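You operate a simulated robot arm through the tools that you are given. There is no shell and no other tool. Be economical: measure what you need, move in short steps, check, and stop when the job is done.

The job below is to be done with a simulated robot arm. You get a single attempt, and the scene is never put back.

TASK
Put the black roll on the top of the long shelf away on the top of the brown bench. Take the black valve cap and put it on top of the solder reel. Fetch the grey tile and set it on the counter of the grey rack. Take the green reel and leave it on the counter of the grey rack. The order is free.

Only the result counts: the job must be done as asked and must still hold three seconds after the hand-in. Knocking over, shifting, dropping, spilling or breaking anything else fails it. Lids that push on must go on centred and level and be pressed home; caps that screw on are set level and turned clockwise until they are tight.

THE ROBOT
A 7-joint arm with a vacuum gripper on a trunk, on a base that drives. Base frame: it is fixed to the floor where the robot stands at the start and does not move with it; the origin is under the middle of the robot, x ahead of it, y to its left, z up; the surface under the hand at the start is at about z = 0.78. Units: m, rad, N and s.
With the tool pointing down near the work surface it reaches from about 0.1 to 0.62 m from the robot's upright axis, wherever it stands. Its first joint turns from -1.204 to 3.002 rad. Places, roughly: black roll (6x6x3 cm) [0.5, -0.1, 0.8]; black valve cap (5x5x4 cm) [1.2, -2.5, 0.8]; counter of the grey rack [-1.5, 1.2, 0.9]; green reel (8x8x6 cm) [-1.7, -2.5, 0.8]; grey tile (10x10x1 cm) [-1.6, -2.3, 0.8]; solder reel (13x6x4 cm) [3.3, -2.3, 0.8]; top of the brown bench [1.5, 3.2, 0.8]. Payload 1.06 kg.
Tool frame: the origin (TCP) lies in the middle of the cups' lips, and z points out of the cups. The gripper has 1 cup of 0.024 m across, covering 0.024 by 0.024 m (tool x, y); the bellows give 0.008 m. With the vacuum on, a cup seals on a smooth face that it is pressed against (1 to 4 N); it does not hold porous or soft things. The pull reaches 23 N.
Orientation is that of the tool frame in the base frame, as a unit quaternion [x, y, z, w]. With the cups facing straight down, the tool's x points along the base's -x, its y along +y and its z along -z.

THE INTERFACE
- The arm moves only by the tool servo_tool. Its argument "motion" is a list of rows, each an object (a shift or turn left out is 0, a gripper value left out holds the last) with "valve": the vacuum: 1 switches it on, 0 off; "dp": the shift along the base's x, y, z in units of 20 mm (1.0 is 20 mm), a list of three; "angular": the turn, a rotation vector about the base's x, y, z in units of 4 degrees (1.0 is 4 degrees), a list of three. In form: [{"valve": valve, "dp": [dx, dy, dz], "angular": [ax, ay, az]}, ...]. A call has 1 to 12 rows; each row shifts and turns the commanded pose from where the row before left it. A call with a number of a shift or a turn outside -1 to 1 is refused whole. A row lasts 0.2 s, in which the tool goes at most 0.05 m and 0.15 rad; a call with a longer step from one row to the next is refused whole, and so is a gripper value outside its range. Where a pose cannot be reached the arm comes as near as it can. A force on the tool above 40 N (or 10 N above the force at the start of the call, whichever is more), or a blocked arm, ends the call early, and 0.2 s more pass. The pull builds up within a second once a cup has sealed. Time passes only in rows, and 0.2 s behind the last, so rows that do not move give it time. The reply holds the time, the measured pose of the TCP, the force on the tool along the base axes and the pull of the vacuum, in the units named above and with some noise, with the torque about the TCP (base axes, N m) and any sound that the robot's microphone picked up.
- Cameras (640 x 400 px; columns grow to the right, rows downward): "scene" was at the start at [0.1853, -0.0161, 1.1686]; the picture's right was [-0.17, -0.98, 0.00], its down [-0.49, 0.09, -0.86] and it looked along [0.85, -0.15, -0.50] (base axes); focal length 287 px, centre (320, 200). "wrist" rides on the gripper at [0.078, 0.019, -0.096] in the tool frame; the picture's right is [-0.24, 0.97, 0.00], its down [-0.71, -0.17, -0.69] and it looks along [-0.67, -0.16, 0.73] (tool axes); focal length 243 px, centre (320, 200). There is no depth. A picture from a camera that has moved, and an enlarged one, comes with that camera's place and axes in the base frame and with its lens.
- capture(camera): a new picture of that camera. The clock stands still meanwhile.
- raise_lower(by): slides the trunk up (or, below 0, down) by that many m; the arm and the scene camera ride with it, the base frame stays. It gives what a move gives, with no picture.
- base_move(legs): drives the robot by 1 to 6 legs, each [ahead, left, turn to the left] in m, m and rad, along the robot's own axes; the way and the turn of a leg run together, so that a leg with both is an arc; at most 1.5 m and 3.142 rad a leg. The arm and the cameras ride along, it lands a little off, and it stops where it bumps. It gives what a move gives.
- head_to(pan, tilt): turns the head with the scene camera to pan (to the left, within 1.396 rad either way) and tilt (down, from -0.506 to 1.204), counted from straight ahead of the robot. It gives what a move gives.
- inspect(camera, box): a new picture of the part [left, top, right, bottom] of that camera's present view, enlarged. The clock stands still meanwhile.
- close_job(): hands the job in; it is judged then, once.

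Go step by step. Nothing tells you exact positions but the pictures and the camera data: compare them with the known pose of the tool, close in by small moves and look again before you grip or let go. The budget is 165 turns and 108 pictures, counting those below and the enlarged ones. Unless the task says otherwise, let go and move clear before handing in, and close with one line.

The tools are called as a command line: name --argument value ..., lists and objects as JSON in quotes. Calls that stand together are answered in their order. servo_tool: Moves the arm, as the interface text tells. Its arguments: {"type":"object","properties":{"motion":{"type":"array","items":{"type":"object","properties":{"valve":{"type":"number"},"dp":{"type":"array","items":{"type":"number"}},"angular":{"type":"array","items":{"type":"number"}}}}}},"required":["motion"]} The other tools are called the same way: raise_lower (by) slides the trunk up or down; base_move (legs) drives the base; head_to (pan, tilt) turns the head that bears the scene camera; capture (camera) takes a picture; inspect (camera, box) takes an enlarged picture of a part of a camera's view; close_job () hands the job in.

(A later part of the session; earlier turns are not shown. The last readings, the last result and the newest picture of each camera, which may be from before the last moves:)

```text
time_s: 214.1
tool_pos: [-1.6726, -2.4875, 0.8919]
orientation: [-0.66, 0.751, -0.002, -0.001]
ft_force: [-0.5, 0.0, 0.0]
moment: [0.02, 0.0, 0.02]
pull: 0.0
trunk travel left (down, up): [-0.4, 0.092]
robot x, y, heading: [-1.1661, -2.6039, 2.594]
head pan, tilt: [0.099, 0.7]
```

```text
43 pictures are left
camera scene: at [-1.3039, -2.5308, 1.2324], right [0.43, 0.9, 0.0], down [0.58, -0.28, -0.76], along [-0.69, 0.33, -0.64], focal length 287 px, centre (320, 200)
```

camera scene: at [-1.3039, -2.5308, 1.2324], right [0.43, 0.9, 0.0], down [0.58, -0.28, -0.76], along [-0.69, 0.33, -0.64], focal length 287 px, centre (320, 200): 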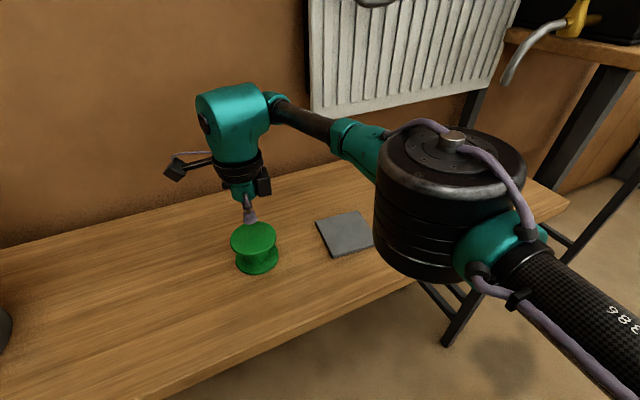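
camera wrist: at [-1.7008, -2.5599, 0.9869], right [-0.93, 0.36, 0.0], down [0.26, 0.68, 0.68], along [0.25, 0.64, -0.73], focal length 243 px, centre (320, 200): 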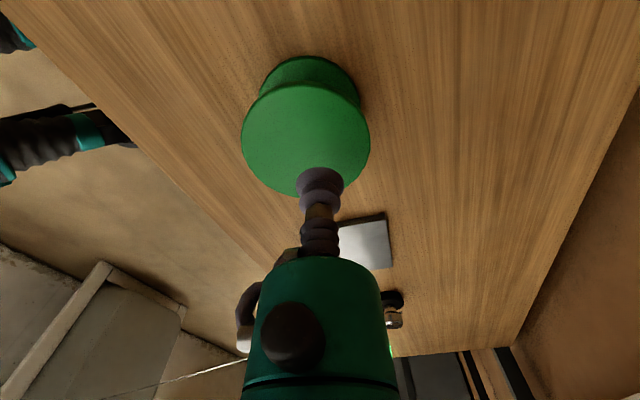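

Nearly centred. Lower onto the reel with vacuum on.

servo_tool --motion '[{"valve": 1, "dp": [0.25, 0, -0.8]}, {"dp": [0, 0, -0.7]}, {"dp": [0, 0, -0.4]}, {"dp": [0, 0, -0.2]}, {"dp": [0, 0, -0.15]}, {}, {}]'

```text
time_s: 215.7
tool_pos: [-1.6684, -2.486, 0.8483]
orientation: [-0.66, 0.751, -0.002, -0.001]
ft_force: [-4.0, 1.0, 31.3]
moment: [0.06, 0.04, 0.03]
pull: 22.6
trunk travel left (down, up): [-0.4, 0.092]
robot x, y, heading: [-1.1638, -2.6072, 2.6]
head pan, tilt: [0.099, 0.7]
```

Sealed on the reel. Lift and retract.

servo_tool --motion '[{"dp": [0, 0, 0.5]}, {"dp": [0, 0, 1]}, {"dp": [0, 0, 1]}, {"dp": [0, 0, 1]}, {"dp": [0, 0, 1]}, {"dp": [0, 0, 1]}, {"dp": [0.5, 0, 1]}, {"dp": [1, -0.3, 1]}, {"dp": [1, -0.3, 1]}, {"dp": [1, -0.3, 1]}, {"dp": [1, -0.3, 0]}]'

base_move --legs '[[-0.49, -0.29, 0]]'

base_move --legs '[[0, 0, 0.54]]'

capture --camera "scene"

```text
time_s: 218.1
tool_pos: [-1.5794, -2.5097, 1.0368]
orientation: [-0.66, 0.751, -0.003, 0.0]
ft_force: [0.7, -0.8, -1.6]
moment: [0.01, 0.04, -0.01]
pull: 23.1
trunk travel left (down, up): [-0.4, 0.092]
robot x, y, heading: [-1.1612, -2.6039, 2.598]
head pan, tilt: [0.099, 0.7]
```

```text
time_s: 221.4
tool_pos: [-1.008, -2.5124, 1.037]
orientation: [-0.655, 0.756, -0.002, 0.0]
ft_force: [1.4, -0.7, -1.0]
moment: [-0.01, 0.02, 0.01]
pull: 23.1
trunk travel left (down, up): [-0.4, 0.092]
robot x, y, heading: [-0.5954, -2.6139, 2.578]
head pan, tilt: [0.099, 0.7]
```

```text
time_s: 223.3
tool_pos: [-1.0026, -2.7431, 1.0367]
orientation: [0.835, -0.551, 0.003, -0.001]
ft_force: [0.0, -0.5, -1.6]
moment: [-0.01, 0.01, 0.01]
pull: 22.9
trunk travel left (down, up): [-0.4, 0.092]
robot x, y, heading: [-0.5965, -2.614, 3.131]
head pan, tilt: [0.099, 0.7]
```

```text
42 pictures are left
camera scene: at [-0.7534, -2.6214, 1.2324], right [-0.09, 1.0, 0.0], down [0.64, 0.06, -0.76], along [-0.76, -0.07, -0.64], focal length 287 px, centre (320, 200)
```

scene: 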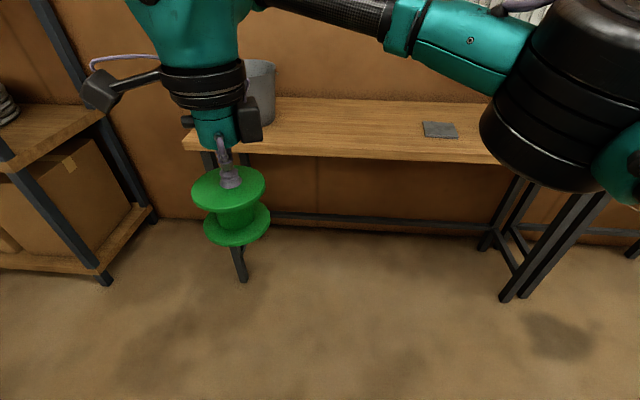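

Reel is secure. I strafe north toward the rack in stages.

base_move --legs '[[0, -1.4, 0]]'

base_move --legs '[[0, -1.4, 0]]'

head_to --pan -0.7 --tilt 0.4

capture --camera "scene"

```text
time_s: 235.9
tool_pos: [-1.0172, -1.3559, 1.0361]
orientation: [0.849, -0.528, 0.002, 0.0]
ft_force: [0.7, 0.9, -0.9]
moment: [0.01, 0.03, 0.0]
pull: 22.3
trunk travel left (down, up): [-0.4, 0.092]
robot x, y, heading: [-0.6149, -1.2059, -3.098]
head pan, tilt: [0.099, 0.7]
```

```text
time_s: 248.4
tool_pos: [-1.1034, 0.0286, 1.0367]
orientation: [0.861, -0.509, 0.003, 0.0]
ft_force: [-0.1, 0.0, -1.6]
moment: [-0.02, 0.0, 0.02]
pull: 22.8
trunk travel left (down, up): [-0.4, 0.092]
robot x, y, heading: [-0.7133, 0.1995, -3.054]
head pan, tilt: [0.099, 0.7]
```

```text
time_s: 249.5
tool_pos: [-1.103, 0.0285, 1.0378]
orientation: [0.861, -0.509, 0.002, -0.001]
ft_force: [0.2, 0.0, -1.1]
moment: [-0.01, 0.02, -0.03]
pull: 22.4
trunk travel left (down, up): [-0.4, 0.092]
robot x, y, heading: [-0.712, 0.1971, -3.052]
head pan, tilt: [-0.7, 0.4]
```

```text
41 pictures are left
camera scene: at [-0.8599, 0.2439, 1.2593], right [0.57, 0.82, 0.0], down [0.32, -0.22, -0.92], along [-0.76, 0.53, -0.39], focal length 287 px, centre (320, 200)
```

scene: 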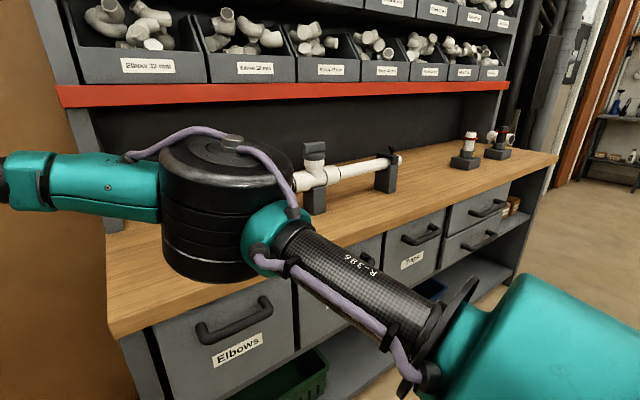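

Free counter space lies between the pipe stand (ends y≈1.02) and the small blocks (y≈1.57). I continue to y≈1.4.

base_move --legs '[[0, 0, -0.12], [0, -1.2, 0]]'

head_to --pan 0.0 --tilt 0.6

capture --camera "scene"

```text
time_s: 261.1
tool_pos: [-1.0859, 1.3067, 1.0362]
orientation: [0.831, -0.556, 0.002, -0.001]
ft_force: [0.4, -0.2, -1.7]
moment: [-0.03, -0.01, -0.01]
pull: 22.8
trunk travel left (down, up): [-0.4, 0.092]
robot x, y, heading: [-0.6784, 1.4269, 3.119]
head pan, tilt: [-0.7, 0.4]
```

```text
time_s: 262.2
tool_pos: [-1.0864, 1.305, 1.037]
orientation: [0.831, -0.556, 0.003, -0.001]
ft_force: [-0.2, 0.0, -0.8]
moment: [-0.02, 0.0, 0.04]
pull: 23.4
trunk travel left (down, up): [-0.4, 0.092]
robot x, y, heading: [-0.6766, 1.4313, 3.122]
head pan, tilt: [0.0, 0.6]
```

```text
40 pictures are left
camera scene: at [-0.8403, 1.4328, 1.2411], right [0.02, 1.0, 0.0], down [0.56, -0.01, -0.83], along [-0.82, 0.02, -0.56], focal length 287 px, centre (320, 200)
```

scene: 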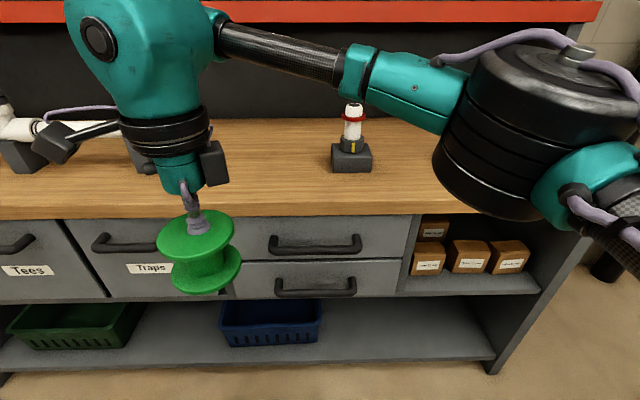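

Clear area ahead. Drive forward 0.22 m, then extend the arm over the counter.

base_move --legs '[[0.22, 0, 0]]'

servo_tool --motion '[{"dp": [-1, 0, 0]}, {"dp": [-1, 0, 0]}, {"dp": [-1, 0, 0]}, {"dp": [-1, 0, 0]}, {"dp": [-1, 0, 0]}, {"dp": [-0.5, 0, 0]}, {"dp": [0, 0, -1]}, {"dp": [0, 0, -0.5]}]'

capture --camera "scene"

capture --camera "wrist"

```text
time_s: 263.9
tool_pos: [-1.3145, 1.3123, 1.0371]
orientation: [0.83, -0.557, 0.003, 0.0]
ft_force: [-1.0, -1.1, -0.9]
moment: [-0.02, 0.05, -0.02]
pull: 22.7
trunk travel left (down, up): [-0.4, 0.092]
robot x, y, heading: [-0.9054, 1.4348, 3.117]
head pan, tilt: [0.0, 0.6]
```

```text
time_s: 265.7
tool_pos: [-1.4236, 1.3136, 1.0061]
orientation: [0.831, -0.557, 0.002, -0.001]
ft_force: [-0.1, 0.6, -1.3]
moment: [0.0, 0.0, 0.0]
pull: 23.0
trunk travel left (down, up): [-0.4, 0.092]
robot x, y, heading: [-0.9041, 1.4379, 3.117]
head pan, tilt: [0.0, 0.6]
```

```text
39 pictures are left
camera scene: at [-1.0669, 1.439, 1.241], right [0.03, 1.0, 0.0], down [0.56, -0.02, -0.83], along [-0.82, 0.02, -0.56], focal length 287 px, centre (320, 200)
```

scene: 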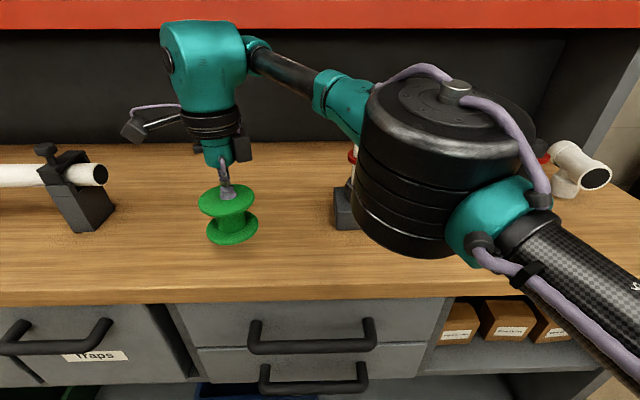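

```text
38 pictures are left
camera wrist: at [-1.4112, 1.2347, 1.1023], right [-0.99, -0.15, 0.0], down [-0.11, 0.72, 0.68], along [-0.1, 0.68, -0.73], focal length 243 px, centre (320, 200)
```

wrist: 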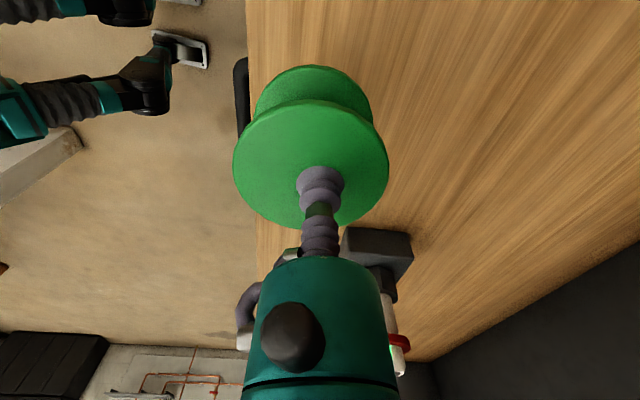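

Over a clear patch. I nudge slightly inward and lower until contact.

servo_tool --motion '[{"dp": [-1, 0, -0.5]}, {"dp": [0, 0, -0.5]}, {"dp": [0, 0, -0.3]}, {"dp": [0, 0, -0.2]}, {"dp": [0, 0, -0.2]}, {"dp": [0, 0, -0.2]}]'

inspect --camera "scene" --box '[120, 140, 360, 290]'

```text
time_s: 267.1
tool_pos: [-1.4347, 1.3129, 0.9751]
orientation: [0.831, -0.556, 0.002, -0.001]
ft_force: [0.0, 0.4, -0.7]
moment: [0.02, 0.02, 0.04]
pull: 23.8
out of reach, approached as far as the arm can: row 1
trunk travel left (down, up): [-0.4, 0.092]
robot x, y, heading: [-0.9041, 1.4357, 3.113]
head pan, tilt: [0.0, 0.6]
```

```text
2.67 times, centred on (240, 215) of scene
camera zoom: at [-1.0669, 1.439, 1.241], right [0.03, 1.0, 0.0], down [0.56, -0.02, -0.83], along [-0.82, 0.02, -0.56], focal length 764 px, centre (533, 160)
```

zoom: 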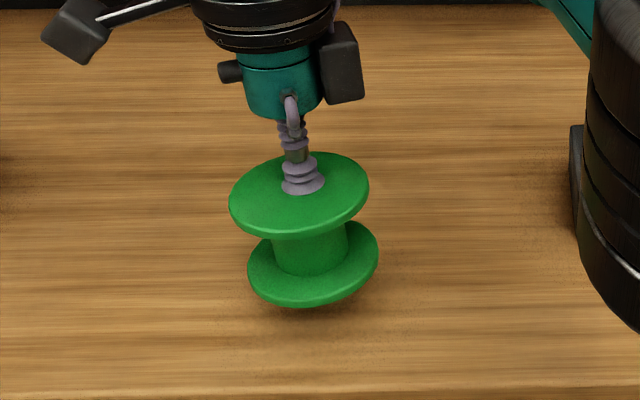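

Close to the surface. Continue down in small steps.

servo_tool --motion '[{"dp": [0, 0, -0.2]}, {"dp": [0, 0, -0.2]}, {"dp": [0, 0, -0.2]}]'

inspect --camera "scene" --box '[120, 140, 360, 290]'

```text
time_s: 267.9
tool_pos: [-1.4347, 1.3131, 0.9619]
orientation: [0.83, -0.557, 0.002, -0.001]
ft_force: [0.1, 0.0, -1.7]
moment: [0.01, 0.02, 0.0]
pull: 22.7
trunk travel left (down, up): [-0.4, 0.092]
robot x, y, heading: [-0.9043, 1.4336, 3.117]
head pan, tilt: [0.0, 0.6]
```

```text
2.67 times, centred on (240, 215) of scene
camera zoom: at [-1.0669, 1.439, 1.241], right [0.03, 1.0, 0.0], down [0.56, -0.02, -0.83], along [-0.82, 0.02, -0.56], focal length 764 px, centre (533, 160)
```

zoom: 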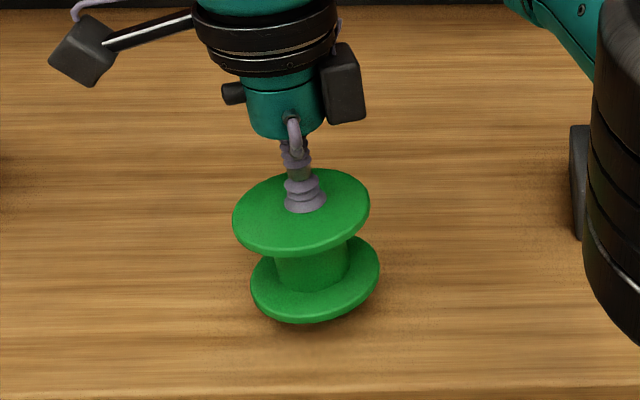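

servo_tool --motion '[{"dp": [0, 0, -0.2]}, {"dp": [0, 0, -0.2]}, {"dp": [0, 0, -0.2]}, {"dp": [0, 0, -0.1]}]'

inspect --camera "scene" --box '[120, 140, 360, 290]'

```text
time_s: 268.9
tool_pos: [-1.4345, 1.3129, 0.947]
orientation: [0.83, -0.557, 0.003, -0.001]
ft_force: [-0.3, -0.5, -0.6]
moment: [0.0, 0.02, 0.03]
pull: 22.5
trunk travel left (down, up): [-0.4, 0.092]
robot x, y, heading: [-0.9024, 1.4322, 3.117]
head pan, tilt: [0.0, 0.6]
```

```text
2.67 times, centred on (240, 215) of scene
camera zoom: at [-1.0669, 1.439, 1.2411], right [0.03, 1.0, 0.0], down [0.56, -0.02, -0.83], along [-0.82, 0.02, -0.56], focal length 764 px, centre (533, 160)
```

zoom: 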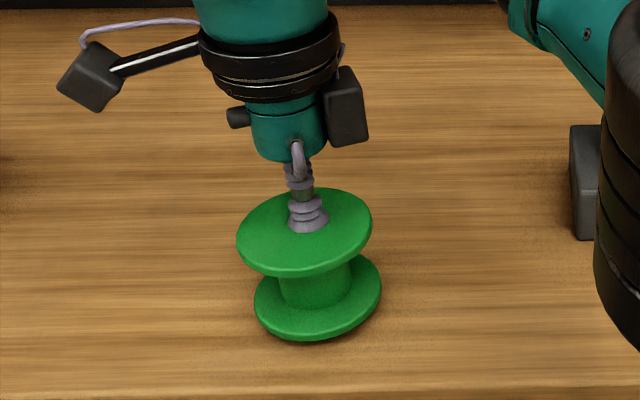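

servo_tool --motion '[{"dp": [0, 0, -0.15]}, {"dp": [0, 0, -0.15]}, {"dp": [0, 0, -0.15]}]'

capture --camera "scene"

```text
time_s: 269.7
tool_pos: [-1.4332, 1.3131, 0.9391]
orientation: [0.83, -0.557, 0.003, -0.001]
ft_force: [1.1, -0.7, -0.4]
moment: [0.01, 0.01, -0.01]
pull: 23.0
trunk travel left (down, up): [-0.4, 0.092]
robot x, y, heading: [-0.9071, 1.4352, 3.115]
head pan, tilt: [0.0, 0.6]
```

```text
34 pictures are left
camera scene: at [-1.0667, 1.4389, 1.2411], right [0.03, 1.0, 0.0], down [0.56, -0.02, -0.83], along [-0.82, 0.02, -0.56], focal length 287 px, centre (320, 200)
```

scene: 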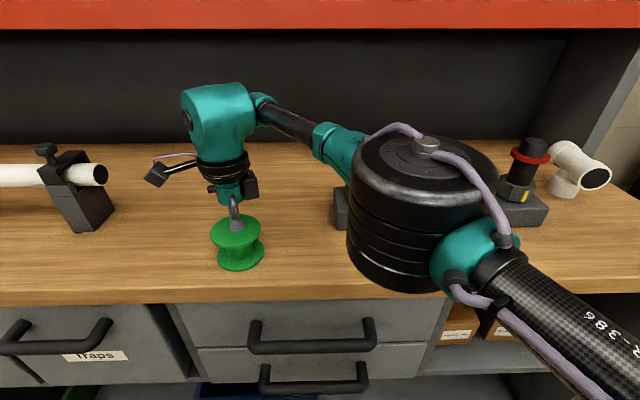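

servo_tool --motion '[{"dp": [0, 0, -0.2]}, {"dp": [0, 0, -0.2]}, {"dp": [0, 0, -0.2]}]'

```text
time_s: 270.5
tool_pos: [-1.4339, 1.3134, 0.9292]
orientation: [0.83, -0.557, 0.002, 0.001]
ft_force: [1.2, -0.5, 24.1]
moment: [0.06, -0.04, 0.05]
pull: 22.4
trunk travel left (down, up): [-0.4, 0.092]
robot x, y, heading: [-0.9066, 1.4349, 3.113]
head pan, tilt: [0.0, 0.6]
```

Contact. Ease, release and rise.

servo_tool --motion '[{"dp": [0, 0, 0.15]}, {"valve": 0}, {}, {}, {}, {}, {"dp": [0, 0, 0.3]}, {"dp": [0, 0, 0.7]}, {"dp": [0, 0, 1]}, {"dp": [0, 0, 1]}, {"dp": [0, 0, 1]}, {"dp": [1, 0, 1]}]'

capture --camera "scene"

```text
time_s: 273.1
tool_pos: [-1.4149, 1.3127, 1.0305]
orientation: [0.831, -0.557, 0.002, -0.001]
ft_force: [-0.6, -0.3, -0.1]
moment: [-0.02, 0.04, 0.01]
pull: 0.1
trunk travel left (down, up): [-0.4, 0.092]
robot x, y, heading: [-0.9073, 1.4382, 3.117]
head pan, tilt: [0.0, 0.6]
```

```text
33 pictures are left
camera scene: at [-1.0666, 1.4392, 1.2411], right [0.03, 1.0, 0.0], down [0.56, -0.02, -0.83], along [-0.82, 0.02, -0.56], focal length 287 px, centre (320, 200)
```

scene: 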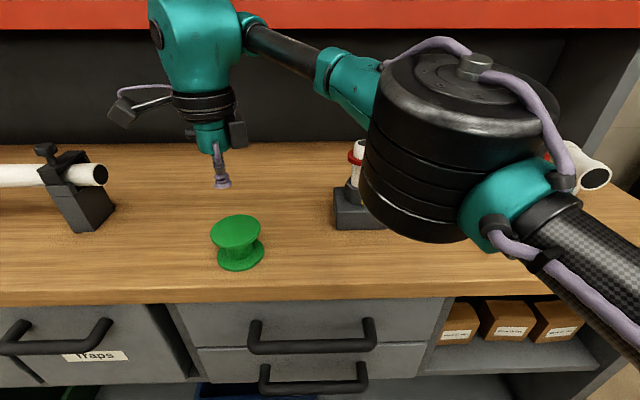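

Green reel is on the counter. Now back to the table for the tile: retract, back off and strafe south.

base_move --legs '[[-0.28, 0, 0], [0, 1.4, 0], [0, 1.4, 0], [0, 1.2, 0]]'

```text
time_s: 309.3
tool_pos: [-1.2313, -2.6732, 1.0294]
orientation: [0.832, -0.555, 0.002, -0.001]
ft_force: [0.4, 1.0, 0.3]
moment: [0.02, 0.0, 0.0]
pull: 0.0
trunk travel left (down, up): [-0.4, 0.092]
robot x, y, heading: [-0.7214, -2.5459, 3.121]
head pan, tilt: [0.0, 0.6]
```

base_move --legs '[[0, 0, -0.52], [0.33, 0.28, 0]]'

head_to --pan 0.1 --tilt 0.75

capture --camera "scene"

capture --camera "wrist"

```text
time_s: 313.9
tool_pos: [-1.6584, -2.4734, 1.0296]
orientation: [-0.661, 0.75, -0.002, 0.0]
ft_force: [0.5, -0.3, -0.4]
moment: [-0.02, -0.01, 0.0]
pull: 0.0
trunk travel left (down, up): [-0.4, 0.092]
robot x, y, heading: [-1.1538, -2.6177, 2.598]
head pan, tilt: [0.0, 0.6]
```

```text
time_s: 314.6
tool_pos: [-1.6592, -2.4739, 1.0307]
orientation: [-0.661, 0.75, -0.002, 0.0]
ft_force: [0.6, 0.0, -0.7]
moment: [0.03, 0.0, -0.05]
pull: 0.1
trunk travel left (down, up): [-0.4, 0.092]
robot x, y, heading: [-1.1566, -2.6184, 2.599]
head pan, tilt: [0.099, 0.75]
```

```text
32 pictures are left
camera scene: at [-1.2919, -2.5453, 1.2282], right [0.43, 0.9, 0.0], down [0.62, -0.29, -0.73], along [-0.66, 0.31, -0.68], focal length 287 px, centre (320, 200)
```

scene: 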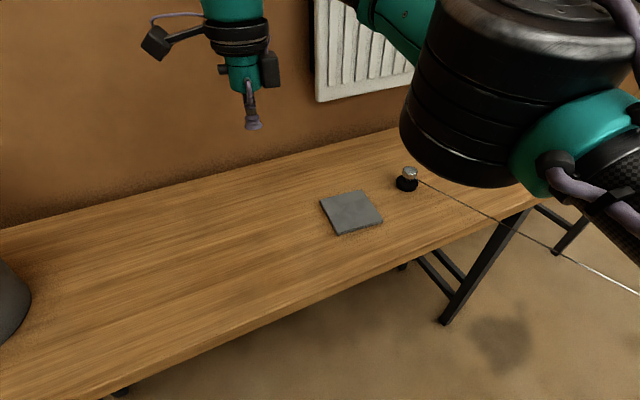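

```text
31 pictures are left
camera wrist: at [-1.6861, -2.5479, 1.1262], right [-0.94, 0.35, 0.0], down [0.26, 0.68, 0.68], along [0.25, 0.64, -0.73], focal length 243 px, centre (320, 200)
```

wrist: 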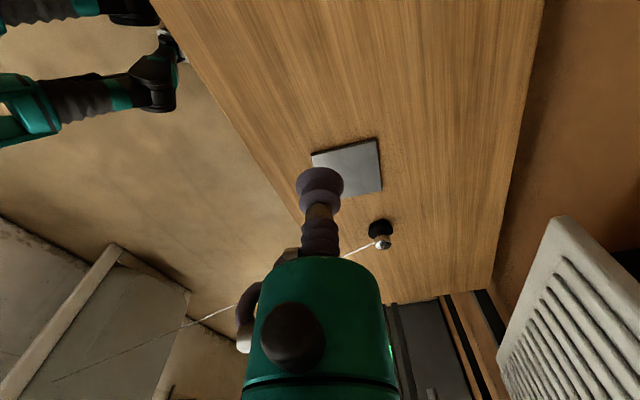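

Tile centre ≈[-1.648, -2.303]. I move above it and part-way down, then check elbow clearance.

servo_tool --motion '[{"dp": [0, 1, 0]}, {"dp": [0, 1, 0]}, {"dp": [0, 1, 0]}, {"dp": [0, 1, 0]}, {"dp": [0.1, 1, 0]}, {"dp": [0.1, 1, -1]}, {"dp": [0.1, 1, -1]}, {"dp": [0.1, 1, -1]}, {"dp": [0.1, 0.5, -1]}, {"dp": [0, 0, -1]}, {"dp": [0, 0, -1]}, {"dp": [0, 0, -1]}]'

capture --camera "scene"

capture --camera "wrist"

```text
time_s: 317.2
tool_pos: [-1.6492, -2.3037, 0.89]
orientation: [-0.661, 0.75, -0.002, 0.0]
ft_force: [0.0, -0.3, -0.8]
moment: [0.0, 0.01, -0.01]
pull: 0.0
trunk travel left (down, up): [-0.4, 0.092]
robot x, y, heading: [-1.1552, -2.6211, 2.601]
head pan, tilt: [0.099, 0.75]
```

```text
30 pictures are left
camera scene: at [-1.292, -2.5453, 1.2282], right [0.43, 0.9, 0.0], down [0.62, -0.29, -0.73], along [-0.66, 0.31, -0.68], focal length 287 px, centre (320, 200)
```

scene: 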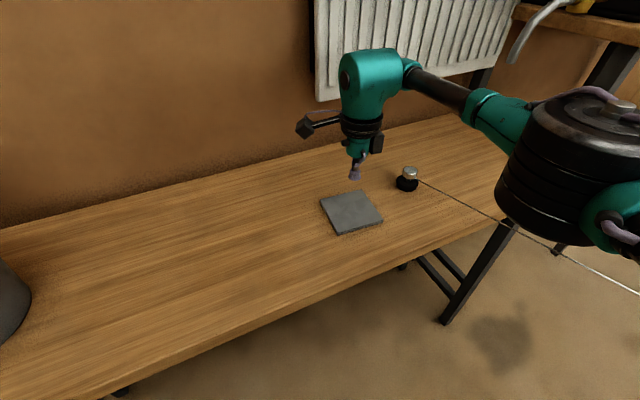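

```text
29 pictures are left
camera wrist: at [-1.6765, -2.3784, 0.9858], right [-0.94, 0.35, 0.0], down [0.26, 0.68, 0.68], along [0.25, 0.64, -0.73], focal length 243 px, centre (320, 200)
```

wrist: 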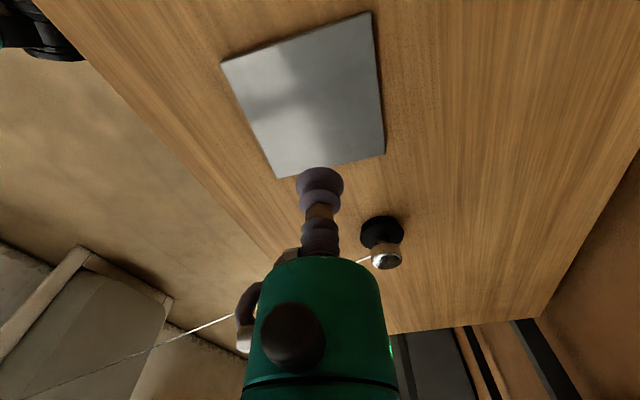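

Well placed. Lower onto the tile with vacuum.

servo_tool --motion '[{"valve": 1, "dp": [0.25, -0.3, -1]}, {"dp": [0, 0, -1]}, {"dp": [0, 0, -1]}, {"dp": [0, 0, -1]}, {"dp": [0, 0, -0.4]}, {"dp": [0, 0, -0.2]}, {"dp": [0, 0, -0.15]}, {}, {}]'

```text
time_s: 318.8
tool_pos: [-1.6446, -2.3111, 0.8011]
orientation: [-0.662, 0.75, -0.001, -0.004]
ft_force: [3.3, -1.2, 21.4]
moment: [0.06, -0.06, -0.09]
pull: 22.5
trunk travel left (down, up): [-0.4, 0.092]
robot x, y, heading: [-1.1568, -2.6214, 2.6]
head pan, tilt: [0.099, 0.75]
stopped in row 8: the force on the tool passed its limit at 42 N (the readings are from after the stop); the commanded pose is now the measured one
```

Sealed on the tile. Lift straight up, then move back south and retract before driving.

servo_tool --motion '[{"dp": [0, 0, 0.5]}, {"dp": [0, 0, 1]}, {"dp": [0, 0, 1]}, {"dp": [0, 0, 1]}, {"dp": [0, 0, 1]}, {"dp": [0, 0, 1]}, {"dp": [0, -0.5, 1]}, {"dp": [0, -1, 1]}, {"dp": [0.2, -1, 1]}, {"dp": [0.5, -1, 1]}, {"dp": [0.5, -1, 0]}, {"dp": [0.5, -1, 0]}]'

servo_tool --motion '[{"dp": [1, -1, 0.5]}, {"dp": [1, -1, 0.5]}, {"dp": [1, -0.8, 0.5]}, {"dp": [1, -0.5, 0]}]'

base_move --legs '[[-0.49, -0.29, 0]]'

base_move --legs '[[0, 0, 0.54]]'

```text
time_s: 321.4
tool_pos: [-1.6108, -2.419, 0.9866]
orientation: [-0.662, 0.749, -0.002, -0.002]
ft_force: [1.2, -0.1, -1.3]
moment: [0.02, 0.02, 0.01]
pull: 22.9
trunk travel left (down, up): [-0.4, 0.092]
robot x, y, heading: [-1.1539, -2.6191, 2.603]
head pan, tilt: [0.099, 0.75]
```

```text
time_s: 322.4
tool_pos: [-1.5316, -2.4864, 1.0184]
orientation: [-0.661, 0.75, -0.004, -0.002]
ft_force: [0.7, 0.5, -2.4]
moment: [0.0, 0.02, 0.02]
pull: 23.4
trunk travel left (down, up): [-0.4, 0.092]
robot x, y, heading: [-1.1553, -2.618, 2.602]
head pan, tilt: [0.099, 0.75]
```

```text
time_s: 325.7
tool_pos: [-0.9581, -2.4836, 1.0169]
orientation: [-0.652, 0.758, -0.002, -0.004]
ft_force: [-0.6, 0.0, -2.0]
moment: [0.01, 0.0, -0.03]
pull: 22.7
trunk travel left (down, up): [-0.4, 0.092]
robot x, y, heading: [-0.5821, -2.6252, 2.577]
head pan, tilt: [0.099, 0.75]
```

```text
time_s: 327.6
tool_pos: [-0.9785, -2.6888, 1.0166]
orientation: [0.825, -0.565, 0.004, 0.002]
ft_force: [1.0, -0.3, -1.8]
moment: [-0.02, 0.02, -0.03]
pull: 23.2
trunk travel left (down, up): [-0.4, 0.092]
robot x, y, heading: [-0.5838, -2.6264, 3.09]
head pan, tilt: [0.099, 0.75]
```

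Tile secure. Strafe north to the rack.

base_move --legs '[[0, -1.4, 0], [0, -1.4, 0]]'

base_move --legs '[[0, -0.95, 0]]'

```text
time_s: 351.4
tool_pos: [-0.8359, 0.0211, 1.0175]
orientation: [0.831, -0.556, 0.003, 0.002]
ft_force: [-0.9, -0.4, -1.3]
moment: [0.03, 0.0, 0.0]
pull: 23.3
trunk travel left (down, up): [-0.4, 0.092]
robot x, y, heading: [-0.4388, 0.0918, 3.117]
head pan, tilt: [0.099, 0.75]
```

```text
time_s: 360.0
tool_pos: [-0.8221, 0.9536, 1.0169]
orientation: [0.837, -0.547, 0.003, 0.002]
ft_force: [-0.3, 0.6, -1.9]
moment: [0.01, 0.04, -0.04]
pull: 23.0
trunk travel left (down, up): [-0.4, 0.092]
robot x, y, heading: [-0.4281, 1.0354, 3.135]
head pan, tilt: [0.099, 0.75]
```

Drive to the counter and look.

base_move --legs '[[0, -0.175, 0], [0.46, 0, 0]]'

servo_tool --motion '[{"dp": [-1, 0, 0]}, {"dp": [-1, 0, 0]}, {"dp": [-1, 0, 0]}, {"dp": [-1, 0, 0]}, {"dp": [-1, 0, 0]}, {"dp": [-1, 0, 0]}]'

head_to --pan 0.1 --tilt 0.6

capture --camera "scene"

```text
time_s: 364.6
tool_pos: [-1.2829, 1.1302, 1.0155]
orientation: [0.839, -0.544, 0.003, 0.002]
ft_force: [-0.4, -1.3, -3.8]
moment: [-0.02, -0.02, 0.0]
pull: 23.3
trunk travel left (down, up): [-0.4, 0.092]
robot x, y, heading: [-0.8917, 1.2168, -3.137]
head pan, tilt: [0.099, 0.75]
```

```text
time_s: 366.0
tool_pos: [-1.3995, 1.1297, 1.0171]
orientation: [0.84, -0.543, 0.002, 0.001]
ft_force: [0.1, 1.0, -2.7]
moment: [-0.01, -0.05, 0.02]
pull: 23.8
trunk travel left (down, up): [-0.4, 0.092]
robot x, y, heading: [-0.8932, 1.2131, -3.139]
head pan, tilt: [0.099, 0.75]
```

```text
time_s: 366.7
tool_pos: [-1.3996, 1.1306, 1.0161]
orientation: [0.839, -0.543, 0.002, 0.002]
ft_force: [0.9, 0.7, -2.0]
moment: [-0.02, -0.03, 0.02]
pull: 22.9
trunk travel left (down, up): [-0.4, 0.092]
robot x, y, heading: [-0.8879, 1.2171, -3.14]
head pan, tilt: [0.099, 0.6]
```

```text
28 pictures are left
camera scene: at [-1.0522, 1.2037, 1.241], right [-0.1, 0.99, 0.0], down [0.56, 0.06, -0.82], along [-0.82, -0.09, -0.57], focal length 287 px, centre (320, 200)
```

scene: 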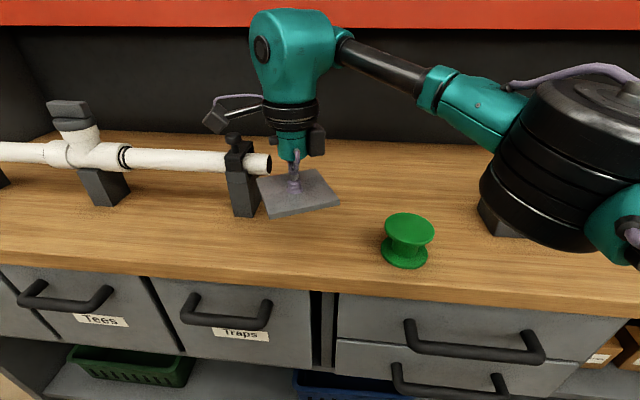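

Tile is over a clear patch. Lower most of the way, then look.

servo_tool --motion '[{"dp": [0, 0, -1]}, {"dp": [0, 0, -1]}, {"dp": [0, 0, -1]}, {"dp": [0, 0, -1]}, {"dp": [0, 0, -1]}]'

capture --camera "scene"

```text
time_s: 367.9
tool_pos: [-1.4029, 1.1313, 0.9172]
orientation: [0.839, -0.544, 0.002, 0.001]
ft_force: [0.3, 0.0, -1.8]
moment: [0.0, -0.02, 0.03]
pull: 23.1
trunk travel left (down, up): [-0.4, 0.092]
robot x, y, heading: [-0.8881, 1.2152, -3.143]
head pan, tilt: [0.099, 0.6]
```

```text
27 pictures are left
camera scene: at [-1.0523, 1.2037, 1.241], right [-0.1, 0.99, 0.0], down [0.56, 0.06, -0.82], along [-0.82, -0.09, -0.57], focal length 287 px, centre (320, 200)
```

scene: 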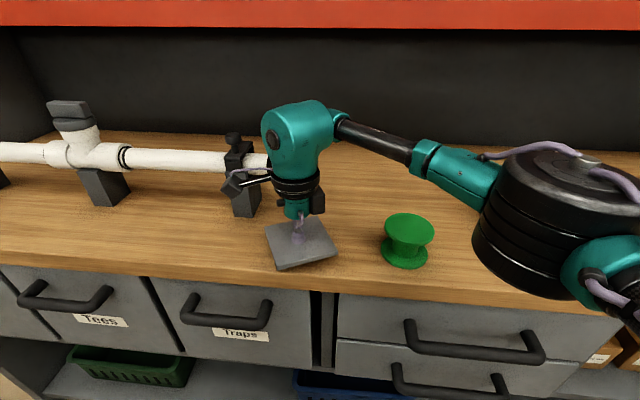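

Clear. Lower to contact.

servo_tool --motion '[{"dp": [0, 0, -0.6]}, {"dp": [0, 0, -0.4]}, {"dp": [0, 0, -0.2]}, {"dp": [0, 0, -0.2]}, {"dp": [0, 0, -0.2]}]'

```text
time_s: 369.1
tool_pos: [-1.402, 1.1293, 0.8871]
orientation: [0.838, -0.545, 0.002, 0.005]
ft_force: [-5.1, -0.9, 17.7]
moment: [0.07, 0.04, 0.03]
pull: 22.4
trunk travel left (down, up): [-0.4, 0.092]
robot x, y, heading: [-0.8885, 1.2149, -3.136]
head pan, tilt: [0.099, 0.6]
```

Contact. Release, rise and check.

servo_tool --motion '[{"dp": [0, 0, 0.1]}, {"valve": 0}, {}, {}, {}, {}, {"dp": [0, 0, 0.3]}, {"dp": [0, 0, 0.7]}, {"dp": [0, 0, 1]}, {"dp": [0, 0, 1]}, {"dp": [0, 0, 1]}, {"dp": [0, 0, 1]}]'

servo_tool --motion '[{"dp": [1, 0, 1]}, {"dp": [1, 0, 1]}, {"dp": [1, 0, 0]}, {"dp": [1, 0, 0]}, {"dp": [1, 0, 0]}]'

capture --camera "scene"

```text
time_s: 371.7
tool_pos: [-1.4035, 1.129, 0.9863]
orientation: [0.839, -0.544, 0.002, 0.001]
ft_force: [1.0, -1.0, -0.4]
moment: [-0.01, -0.02, 0.03]
pull: 0.0
trunk travel left (down, up): [-0.4, 0.092]
robot x, y, heading: [-0.8903, 1.2118, -3.134]
head pan, tilt: [0.099, 0.6]
```

```text
time_s: 372.9
tool_pos: [-1.3015, 1.1288, 1.0269]
orientation: [0.839, -0.544, 0.003, 0.001]
ft_force: [-0.4, 1.3, 0.2]
moment: [-0.02, -0.01, -0.05]
pull: 0.0
trunk travel left (down, up): [-0.4, 0.092]
robot x, y, heading: [-0.8927, 1.2114, -3.137]
head pan, tilt: [0.099, 0.6]
```

```text
26 pictures are left
camera scene: at [-1.0519, 1.2038, 1.2411], right [-0.1, 0.99, 0.0], down [0.56, 0.06, -0.83], along [-0.82, -0.09, -0.56], focal length 287 px, centre (320, 200)
```

scene: 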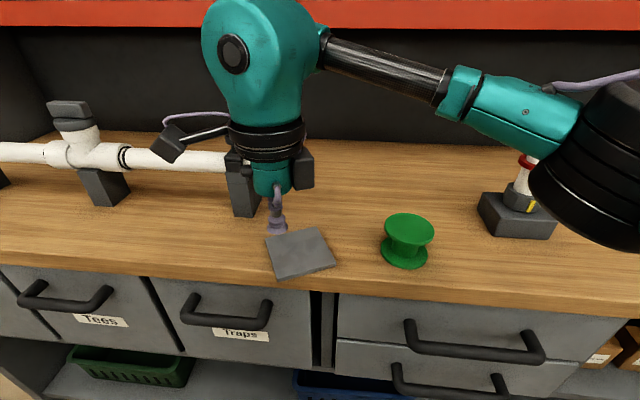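

Tile and reel both rest on the counter. Now to the valve cap: back off, face south, drive down and then face east.

base_move --legs '[[-0.35, 0, 0], [0, 0, 1.53]]'

base_move --legs '[[1.4, 0, 0], [1.4, 0, 0]]'

```text
time_s: 378.9
tool_pos: [-0.4607, 0.8033, 1.0267]
orientation: [0.981, 0.195, 0.002, 0.0]
ft_force: [-0.1, -0.2, 0.5]
moment: [0.0, -0.02, 0.0]
pull: 0.0
trunk travel left (down, up): [-0.4, 0.092]
robot x, y, heading: [-0.5307, 1.2164, -1.597]
head pan, tilt: [0.099, 0.6]
```

```text
time_s: 392.2
tool_pos: [-0.572, -1.9324, 1.0262]
orientation: [0.982, 0.188, 0.002, -0.001]
ft_force: [-0.2, 0.4, -1.0]
moment: [-0.01, 0.0, 0.0]
pull: 0.1
trunk travel left (down, up): [-0.4, 0.092]
robot x, y, heading: [-0.64, -1.5184, -1.61]
head pan, tilt: [0.099, 0.6]
```

base_move --legs '[[1.0, 0, 0], [0, 0, 1.58]]'

head_to --pan 0.15 --tilt 0.35

capture --camera "scene"

```text
time_s: 401.3
tool_pos: [-0.2643, -2.4628, 1.0275]
orientation: [0.559, 0.829, 0.002, -0.002]
ft_force: [-0.2, -1.1, 0.3]
moment: [-0.02, -0.01, 0.05]
pull: 0.1
trunk travel left (down, up): [-0.4, 0.092]
robot x, y, heading: [-0.6778, -2.5293, -0.033]
head pan, tilt: [0.099, 0.6]
```

```text
time_s: 402.1
tool_pos: [-0.2653, -2.4617, 1.027]
orientation: [0.56, 0.829, 0.002, -0.002]
ft_force: [-0.3, 0.5, 1.0]
moment: [-0.01, 0.0, 0.02]
pull: 0.2
trunk travel left (down, up): [-0.4, 0.092]
robot x, y, heading: [-0.6766, -2.5316, -0.033]
head pan, tilt: [0.15, 0.351]
```

```text
25 pictures are left
camera scene: at [-0.5119, -2.5232, 1.2638], right [0.12, -0.99, 0.0], down [-0.34, -0.04, -0.94], along [0.93, 0.11, -0.34], focal length 287 px, centre (320, 200)
```

scene: 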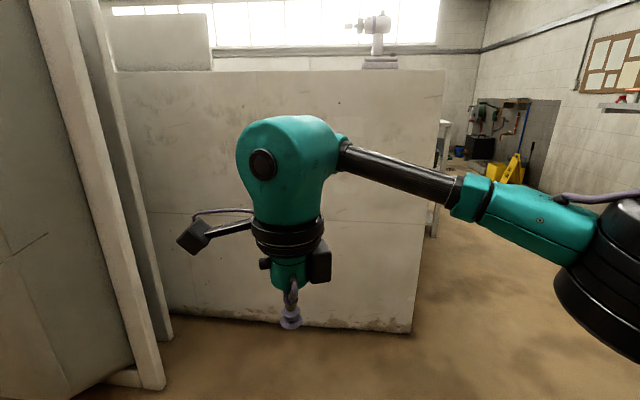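

A partition (x≈0.8) hides the cap's table; I go around its southern end (y≈-2.9).

base_move --legs '[[0.6, -1.1, 0], [0.9, 0, 0]]'

head_to --pan 0.7 --tilt 0.4

capture --camera "scene"

```text
time_s: 416.2
tool_pos: [1.1865, -3.6175, 1.0259]
orientation: [0.566, 0.825, 0.002, -0.001]
ft_force: [1.0, -0.6, 0.1]
moment: [0.01, -0.03, 0.01]
pull: 0.1
trunk travel left (down, up): [-0.4, 0.092]
robot x, y, heading: [0.7709, -3.6785, -0.044]
head pan, tilt: [0.15, 0.351]
```

```text
time_s: 417.1
tool_pos: [1.1852, -3.6165, 1.0261]
orientation: [0.565, 0.825, 0.002, -0.002]
ft_force: [-0.1, -0.4, -0.5]
moment: [-0.06, -0.03, 0.0]
pull: 0.0
trunk travel left (down, up): [-0.4, 0.092]
robot x, y, heading: [0.7702, -3.6795, -0.05]
head pan, tilt: [0.7, 0.4]
```

```text
24 pictures are left
camera scene: at [0.9187, -3.6274, 1.2593], right [0.61, -0.8, 0.0], down [-0.31, -0.24, -0.92], along [0.73, 0.56, -0.39], focal length 287 px, centre (320, 200)
```

scene: 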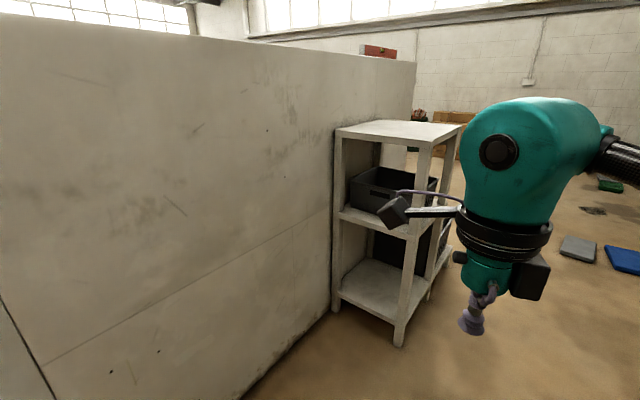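

The wall continues along y≈-2.9 to a white shelf unit at x≈2.0–2.5. I drive east past it and look north.

base_move --legs '[[1.5, 0, 0], [0.35, 0, 0]]'

head_to --pan 1.0 --tilt 0.35

capture --camera "scene"

```text
time_s: 426.6
tool_pos: [3.0698, -3.7466, 1.0256]
orientation: [0.577, 0.816, 0.001, -0.002]
ft_force: [-0.1, 0.0, 0.0]
moment: [0.04, -0.02, 0.01]
pull: 0.1
trunk travel left (down, up): [-0.4, 0.092]
robot x, y, heading: [2.6533, -3.799, -0.071]
head pan, tilt: [0.7, 0.4]
```

```text
time_s: 427.4
tool_pos: [3.0693, -3.7468, 1.0268]
orientation: [0.577, 0.816, 0.002, -0.002]
ft_force: [0.8, -0.7, -0.7]
moment: [-0.01, 0.03, -0.01]
pull: 0.1
trunk travel left (down, up): [-0.4, 0.092]
robot x, y, heading: [2.6535, -3.7982, -0.074]
head pan, tilt: [1.0, 0.351]
```

```text
23 pictures are left
camera scene: at [2.7839, -3.7301, 1.2638], right [0.8, -0.6, 0.0], down [-0.21, -0.27, -0.94], along [0.57, 0.75, -0.34], focal length 287 px, centre (320, 200)
```

scene: 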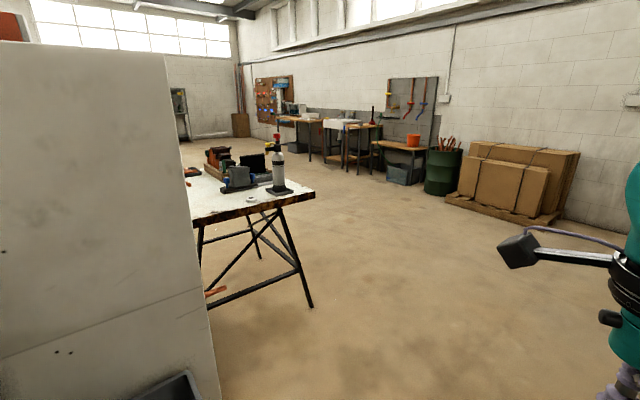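

A white-topped table stands beyond the wall end with the solder reel. Let me zoom on it.

inspect --camera "scene" --box '[170, 120, 330, 220]'

```text
4.00 times, centred on (250, 170) of scene
camera zoom: at [2.7839, -3.7301, 1.2638], right [0.8, -0.6, 0.0], down [-0.21, -0.27, -0.94], along [0.57, 0.75, -0.34], focal length 1146 px, centre (600, 320)
```

zoom: 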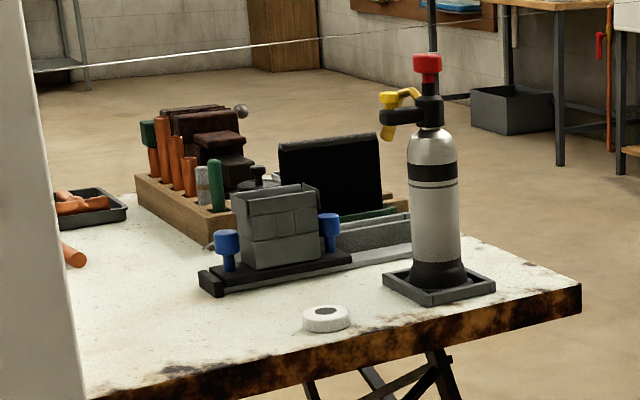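

The solder reel isn't clearly identifiable from here. I drive around the east end of the table and look from there.

base_move --legs '[[1.4, 0.3, 0], [0, 0, 2.2]]'

head_to --pan 0.1 --tilt 0.3

capture --camera "scene"

```text
time_s: 439.6
tool_pos: [3.7582, -3.2642, 1.0256]
orientation: [-0.471, 0.882, -0.002, -0.002]
ft_force: [0.3, -0.4, 0.1]
moment: [-0.01, -0.01, -0.01]
pull: 0.1
trunk travel left (down, up): [-0.4, 0.092]
robot x, y, heading: [4.0508, -3.5639, 2.138]
head pan, tilt: [1.0, 0.351]
```

```text
time_s: 440.8
tool_pos: [3.7577, -3.2636, 1.0267]
orientation: [-0.47, 0.882, -0.001, -0.002]
ft_force: [0.8, 0.3, -0.6]
moment: [0.01, -0.01, 0.03]
pull: 0.0
trunk travel left (down, up): [-0.4, 0.092]
robot x, y, heading: [4.046, -3.5697, 2.135]
head pan, tilt: [0.099, 0.3]
```

```text
21 pictures are left
camera scene: at [3.9505, -3.4315, 1.2685], right [0.79, 0.62, 0.0], down [0.18, -0.23, -0.96], along [-0.59, 0.75, -0.3], focal length 287 px, centre (320, 200)
```

scene: 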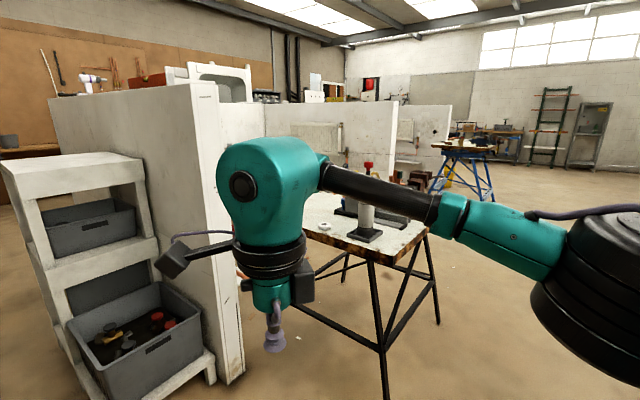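

base_move --legs '[[1.13, -0.97, 0], [0, 0, 0.9]]'

head_to --pan 0.25 --tilt 0.45

capture --camera "scene"

```text
time_s: 452.3
tool_pos: [3.8871, -2.12, 1.0263]
orientation: [0.808, -0.589, 0.002, 0.001]
ft_force: [0.1, -0.3, -0.3]
moment: [0.02, 0.0, -0.04]
pull: 0.0
trunk travel left (down, up): [-0.4, 0.092]
robot x, y, heading: [4.3016, -2.0827, 3.036]
head pan, tilt: [0.099, 0.3]
```

```text
time_s: 453.0
tool_pos: [3.8876, -2.1197, 1.0265]
orientation: [0.808, -0.589, 0.003, 0.001]
ft_force: [0.0, 0.6, 0.1]
moment: [0.01, 0.0, -0.01]
pull: 0.0
trunk travel left (down, up): [-0.4, 0.092]
robot x, y, heading: [4.3043, -2.0769, 3.036]
head pan, tilt: [0.25, 0.45]
```

```text
20 pictures are left
camera scene: at [4.1413, -2.0853, 1.2547], right [-0.14, 0.99, 0.0], down [0.43, 0.06, -0.9], along [-0.89, -0.13, -0.43], focal length 287 px, centre (320, 200)
```

scene: 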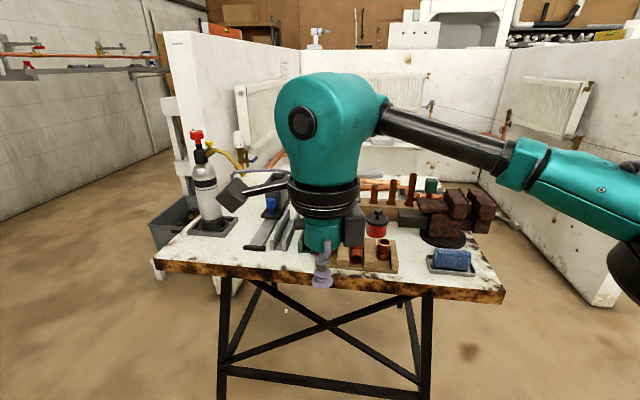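

The table fills the mouth of a bay; the cap should be inside at [1.2, -2.5]. Zoom on the table and bay.

inspect --camera "scene" --box '[180, 140, 500, 300]'

```text
2.00 times, centred on (340, 220) of scene
camera zoom: at [4.1413, -2.0853, 1.2547], right [-0.14, 0.99, 0.0], down [0.43, 0.06, -0.9], along [-0.89, -0.13, -0.43], focal length 573 px, centre (280, 160)
```

zoom: 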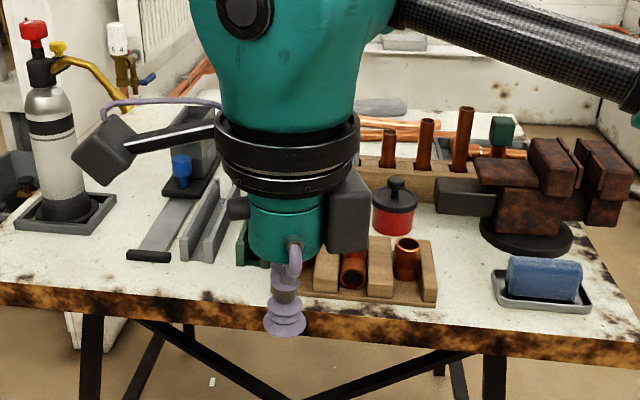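

I move to the bay's entrance north of the table and look in both toward the cap and the table.

base_move --legs '[[0, -0.78, 0], [1.2, 0, 0]]'

head_to --pan 0.65 --tilt 0.4

capture --camera "scene"

head_to --pan 1.39 --tilt 0.5

capture --camera "scene"

```text
time_s: 465.8
tool_pos: [2.8013, -1.2448, 1.0264]
orientation: [0.816, -0.578, 0.002, 0.002]
ft_force: [0.2, 0.5, -0.4]
moment: [0.0, 0.04, 0.01]
pull: 0.1
trunk travel left (down, up): [-0.4, 0.092]
robot x, y, heading: [3.2196, -1.1935, 3.062]
head pan, tilt: [0.25, 0.45]
```

```text
time_s: 466.7
tool_pos: [2.8016, -1.2461, 1.0257]
orientation: [0.816, -0.578, 0.003, 0.001]
ft_force: [0.2, -0.6, 0.3]
moment: [-0.03, -0.04, 0.0]
pull: 0.1
trunk travel left (down, up): [-0.4, 0.092]
robot x, y, heading: [3.2184, -1.1956, 3.063]
head pan, tilt: [0.649, 0.4]
```

```text
18 pictures are left
camera scene: at [3.0667, -1.2396, 1.2593], right [-0.54, 0.84, 0.0], down [0.33, 0.21, -0.92], along [-0.78, -0.5, -0.39], focal length 287 px, centre (320, 200)
```

scene: 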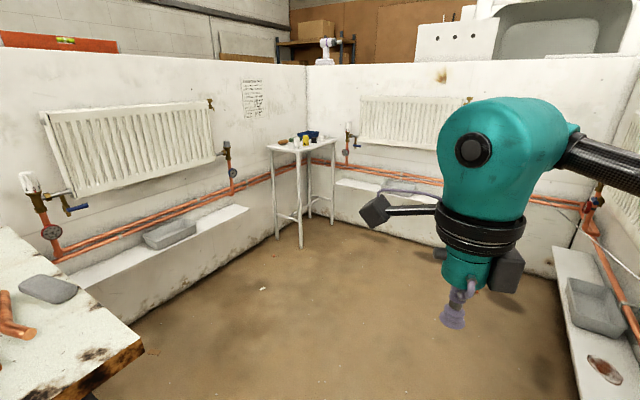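

```text
time_s: 467.8
tool_pos: [2.8017, -1.2454, 1.0271]
orientation: [0.815, -0.579, 0.003, 0.002]
ft_force: [-0.5, -0.4, 0.7]
moment: [-0.07, 0.02, 0.02]
pull: 0.1
trunk travel left (down, up): [-0.4, 0.092]
robot x, y, heading: [3.2234, -1.1956, 3.061]
head pan, tilt: [1.389, 0.499]
```

```text
17 pictures are left
camera scene: at [3.1212, -1.2776, 1.2502], right [-0.97, 0.26, 0.0], down [0.12, 0.46, -0.88], along [-0.23, -0.85, -0.48], focal length 287 px, centre (320, 200)
```

scene: 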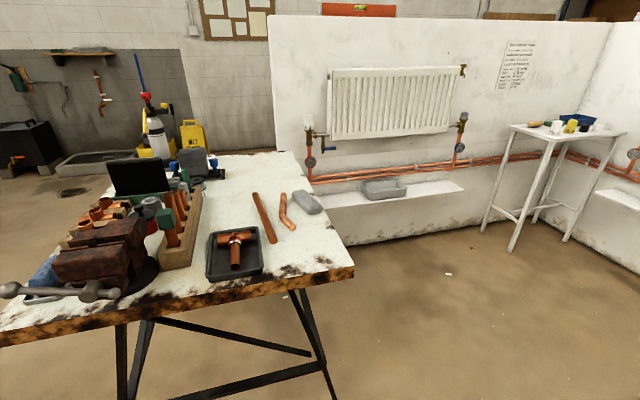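

Small white stool in the bay corner holds the cap. Zoom on both spots.

inspect --camera "scene" --box '[100, 130, 260, 230]'

inspect --camera "scene" --box '[500, 100, 640, 160]'

```text
4.00 times, centred on (180, 180) of scene
camera zoom: at [3.1212, -1.2776, 1.2502], right [-0.97, 0.26, 0.0], down [0.12, 0.46, -0.88], along [-0.23, -0.85, -0.48], focal length 1146 px, centre (880, 280)
```

zoom: 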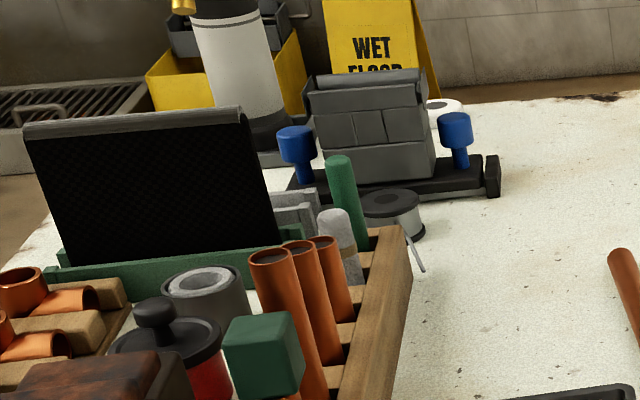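

```text
4.57 times, centred on (570, 130) of scene
camera zoom: at [3.1212, -1.2776, 1.2502], right [-0.97, 0.26, 0.0], down [0.12, 0.46, -0.88], along [-0.23, -0.85, -0.48], focal length 1310 px, centre (-823, 520)
```

zoom: 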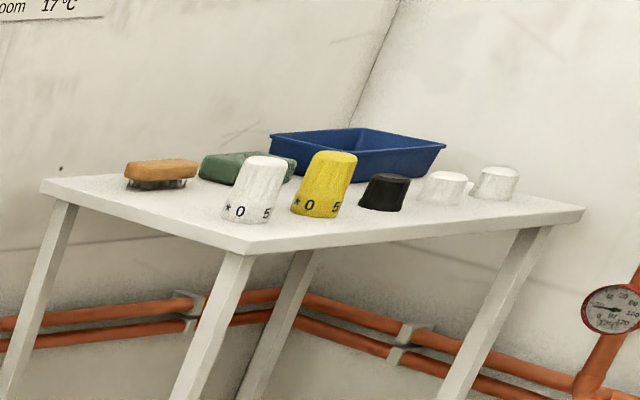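

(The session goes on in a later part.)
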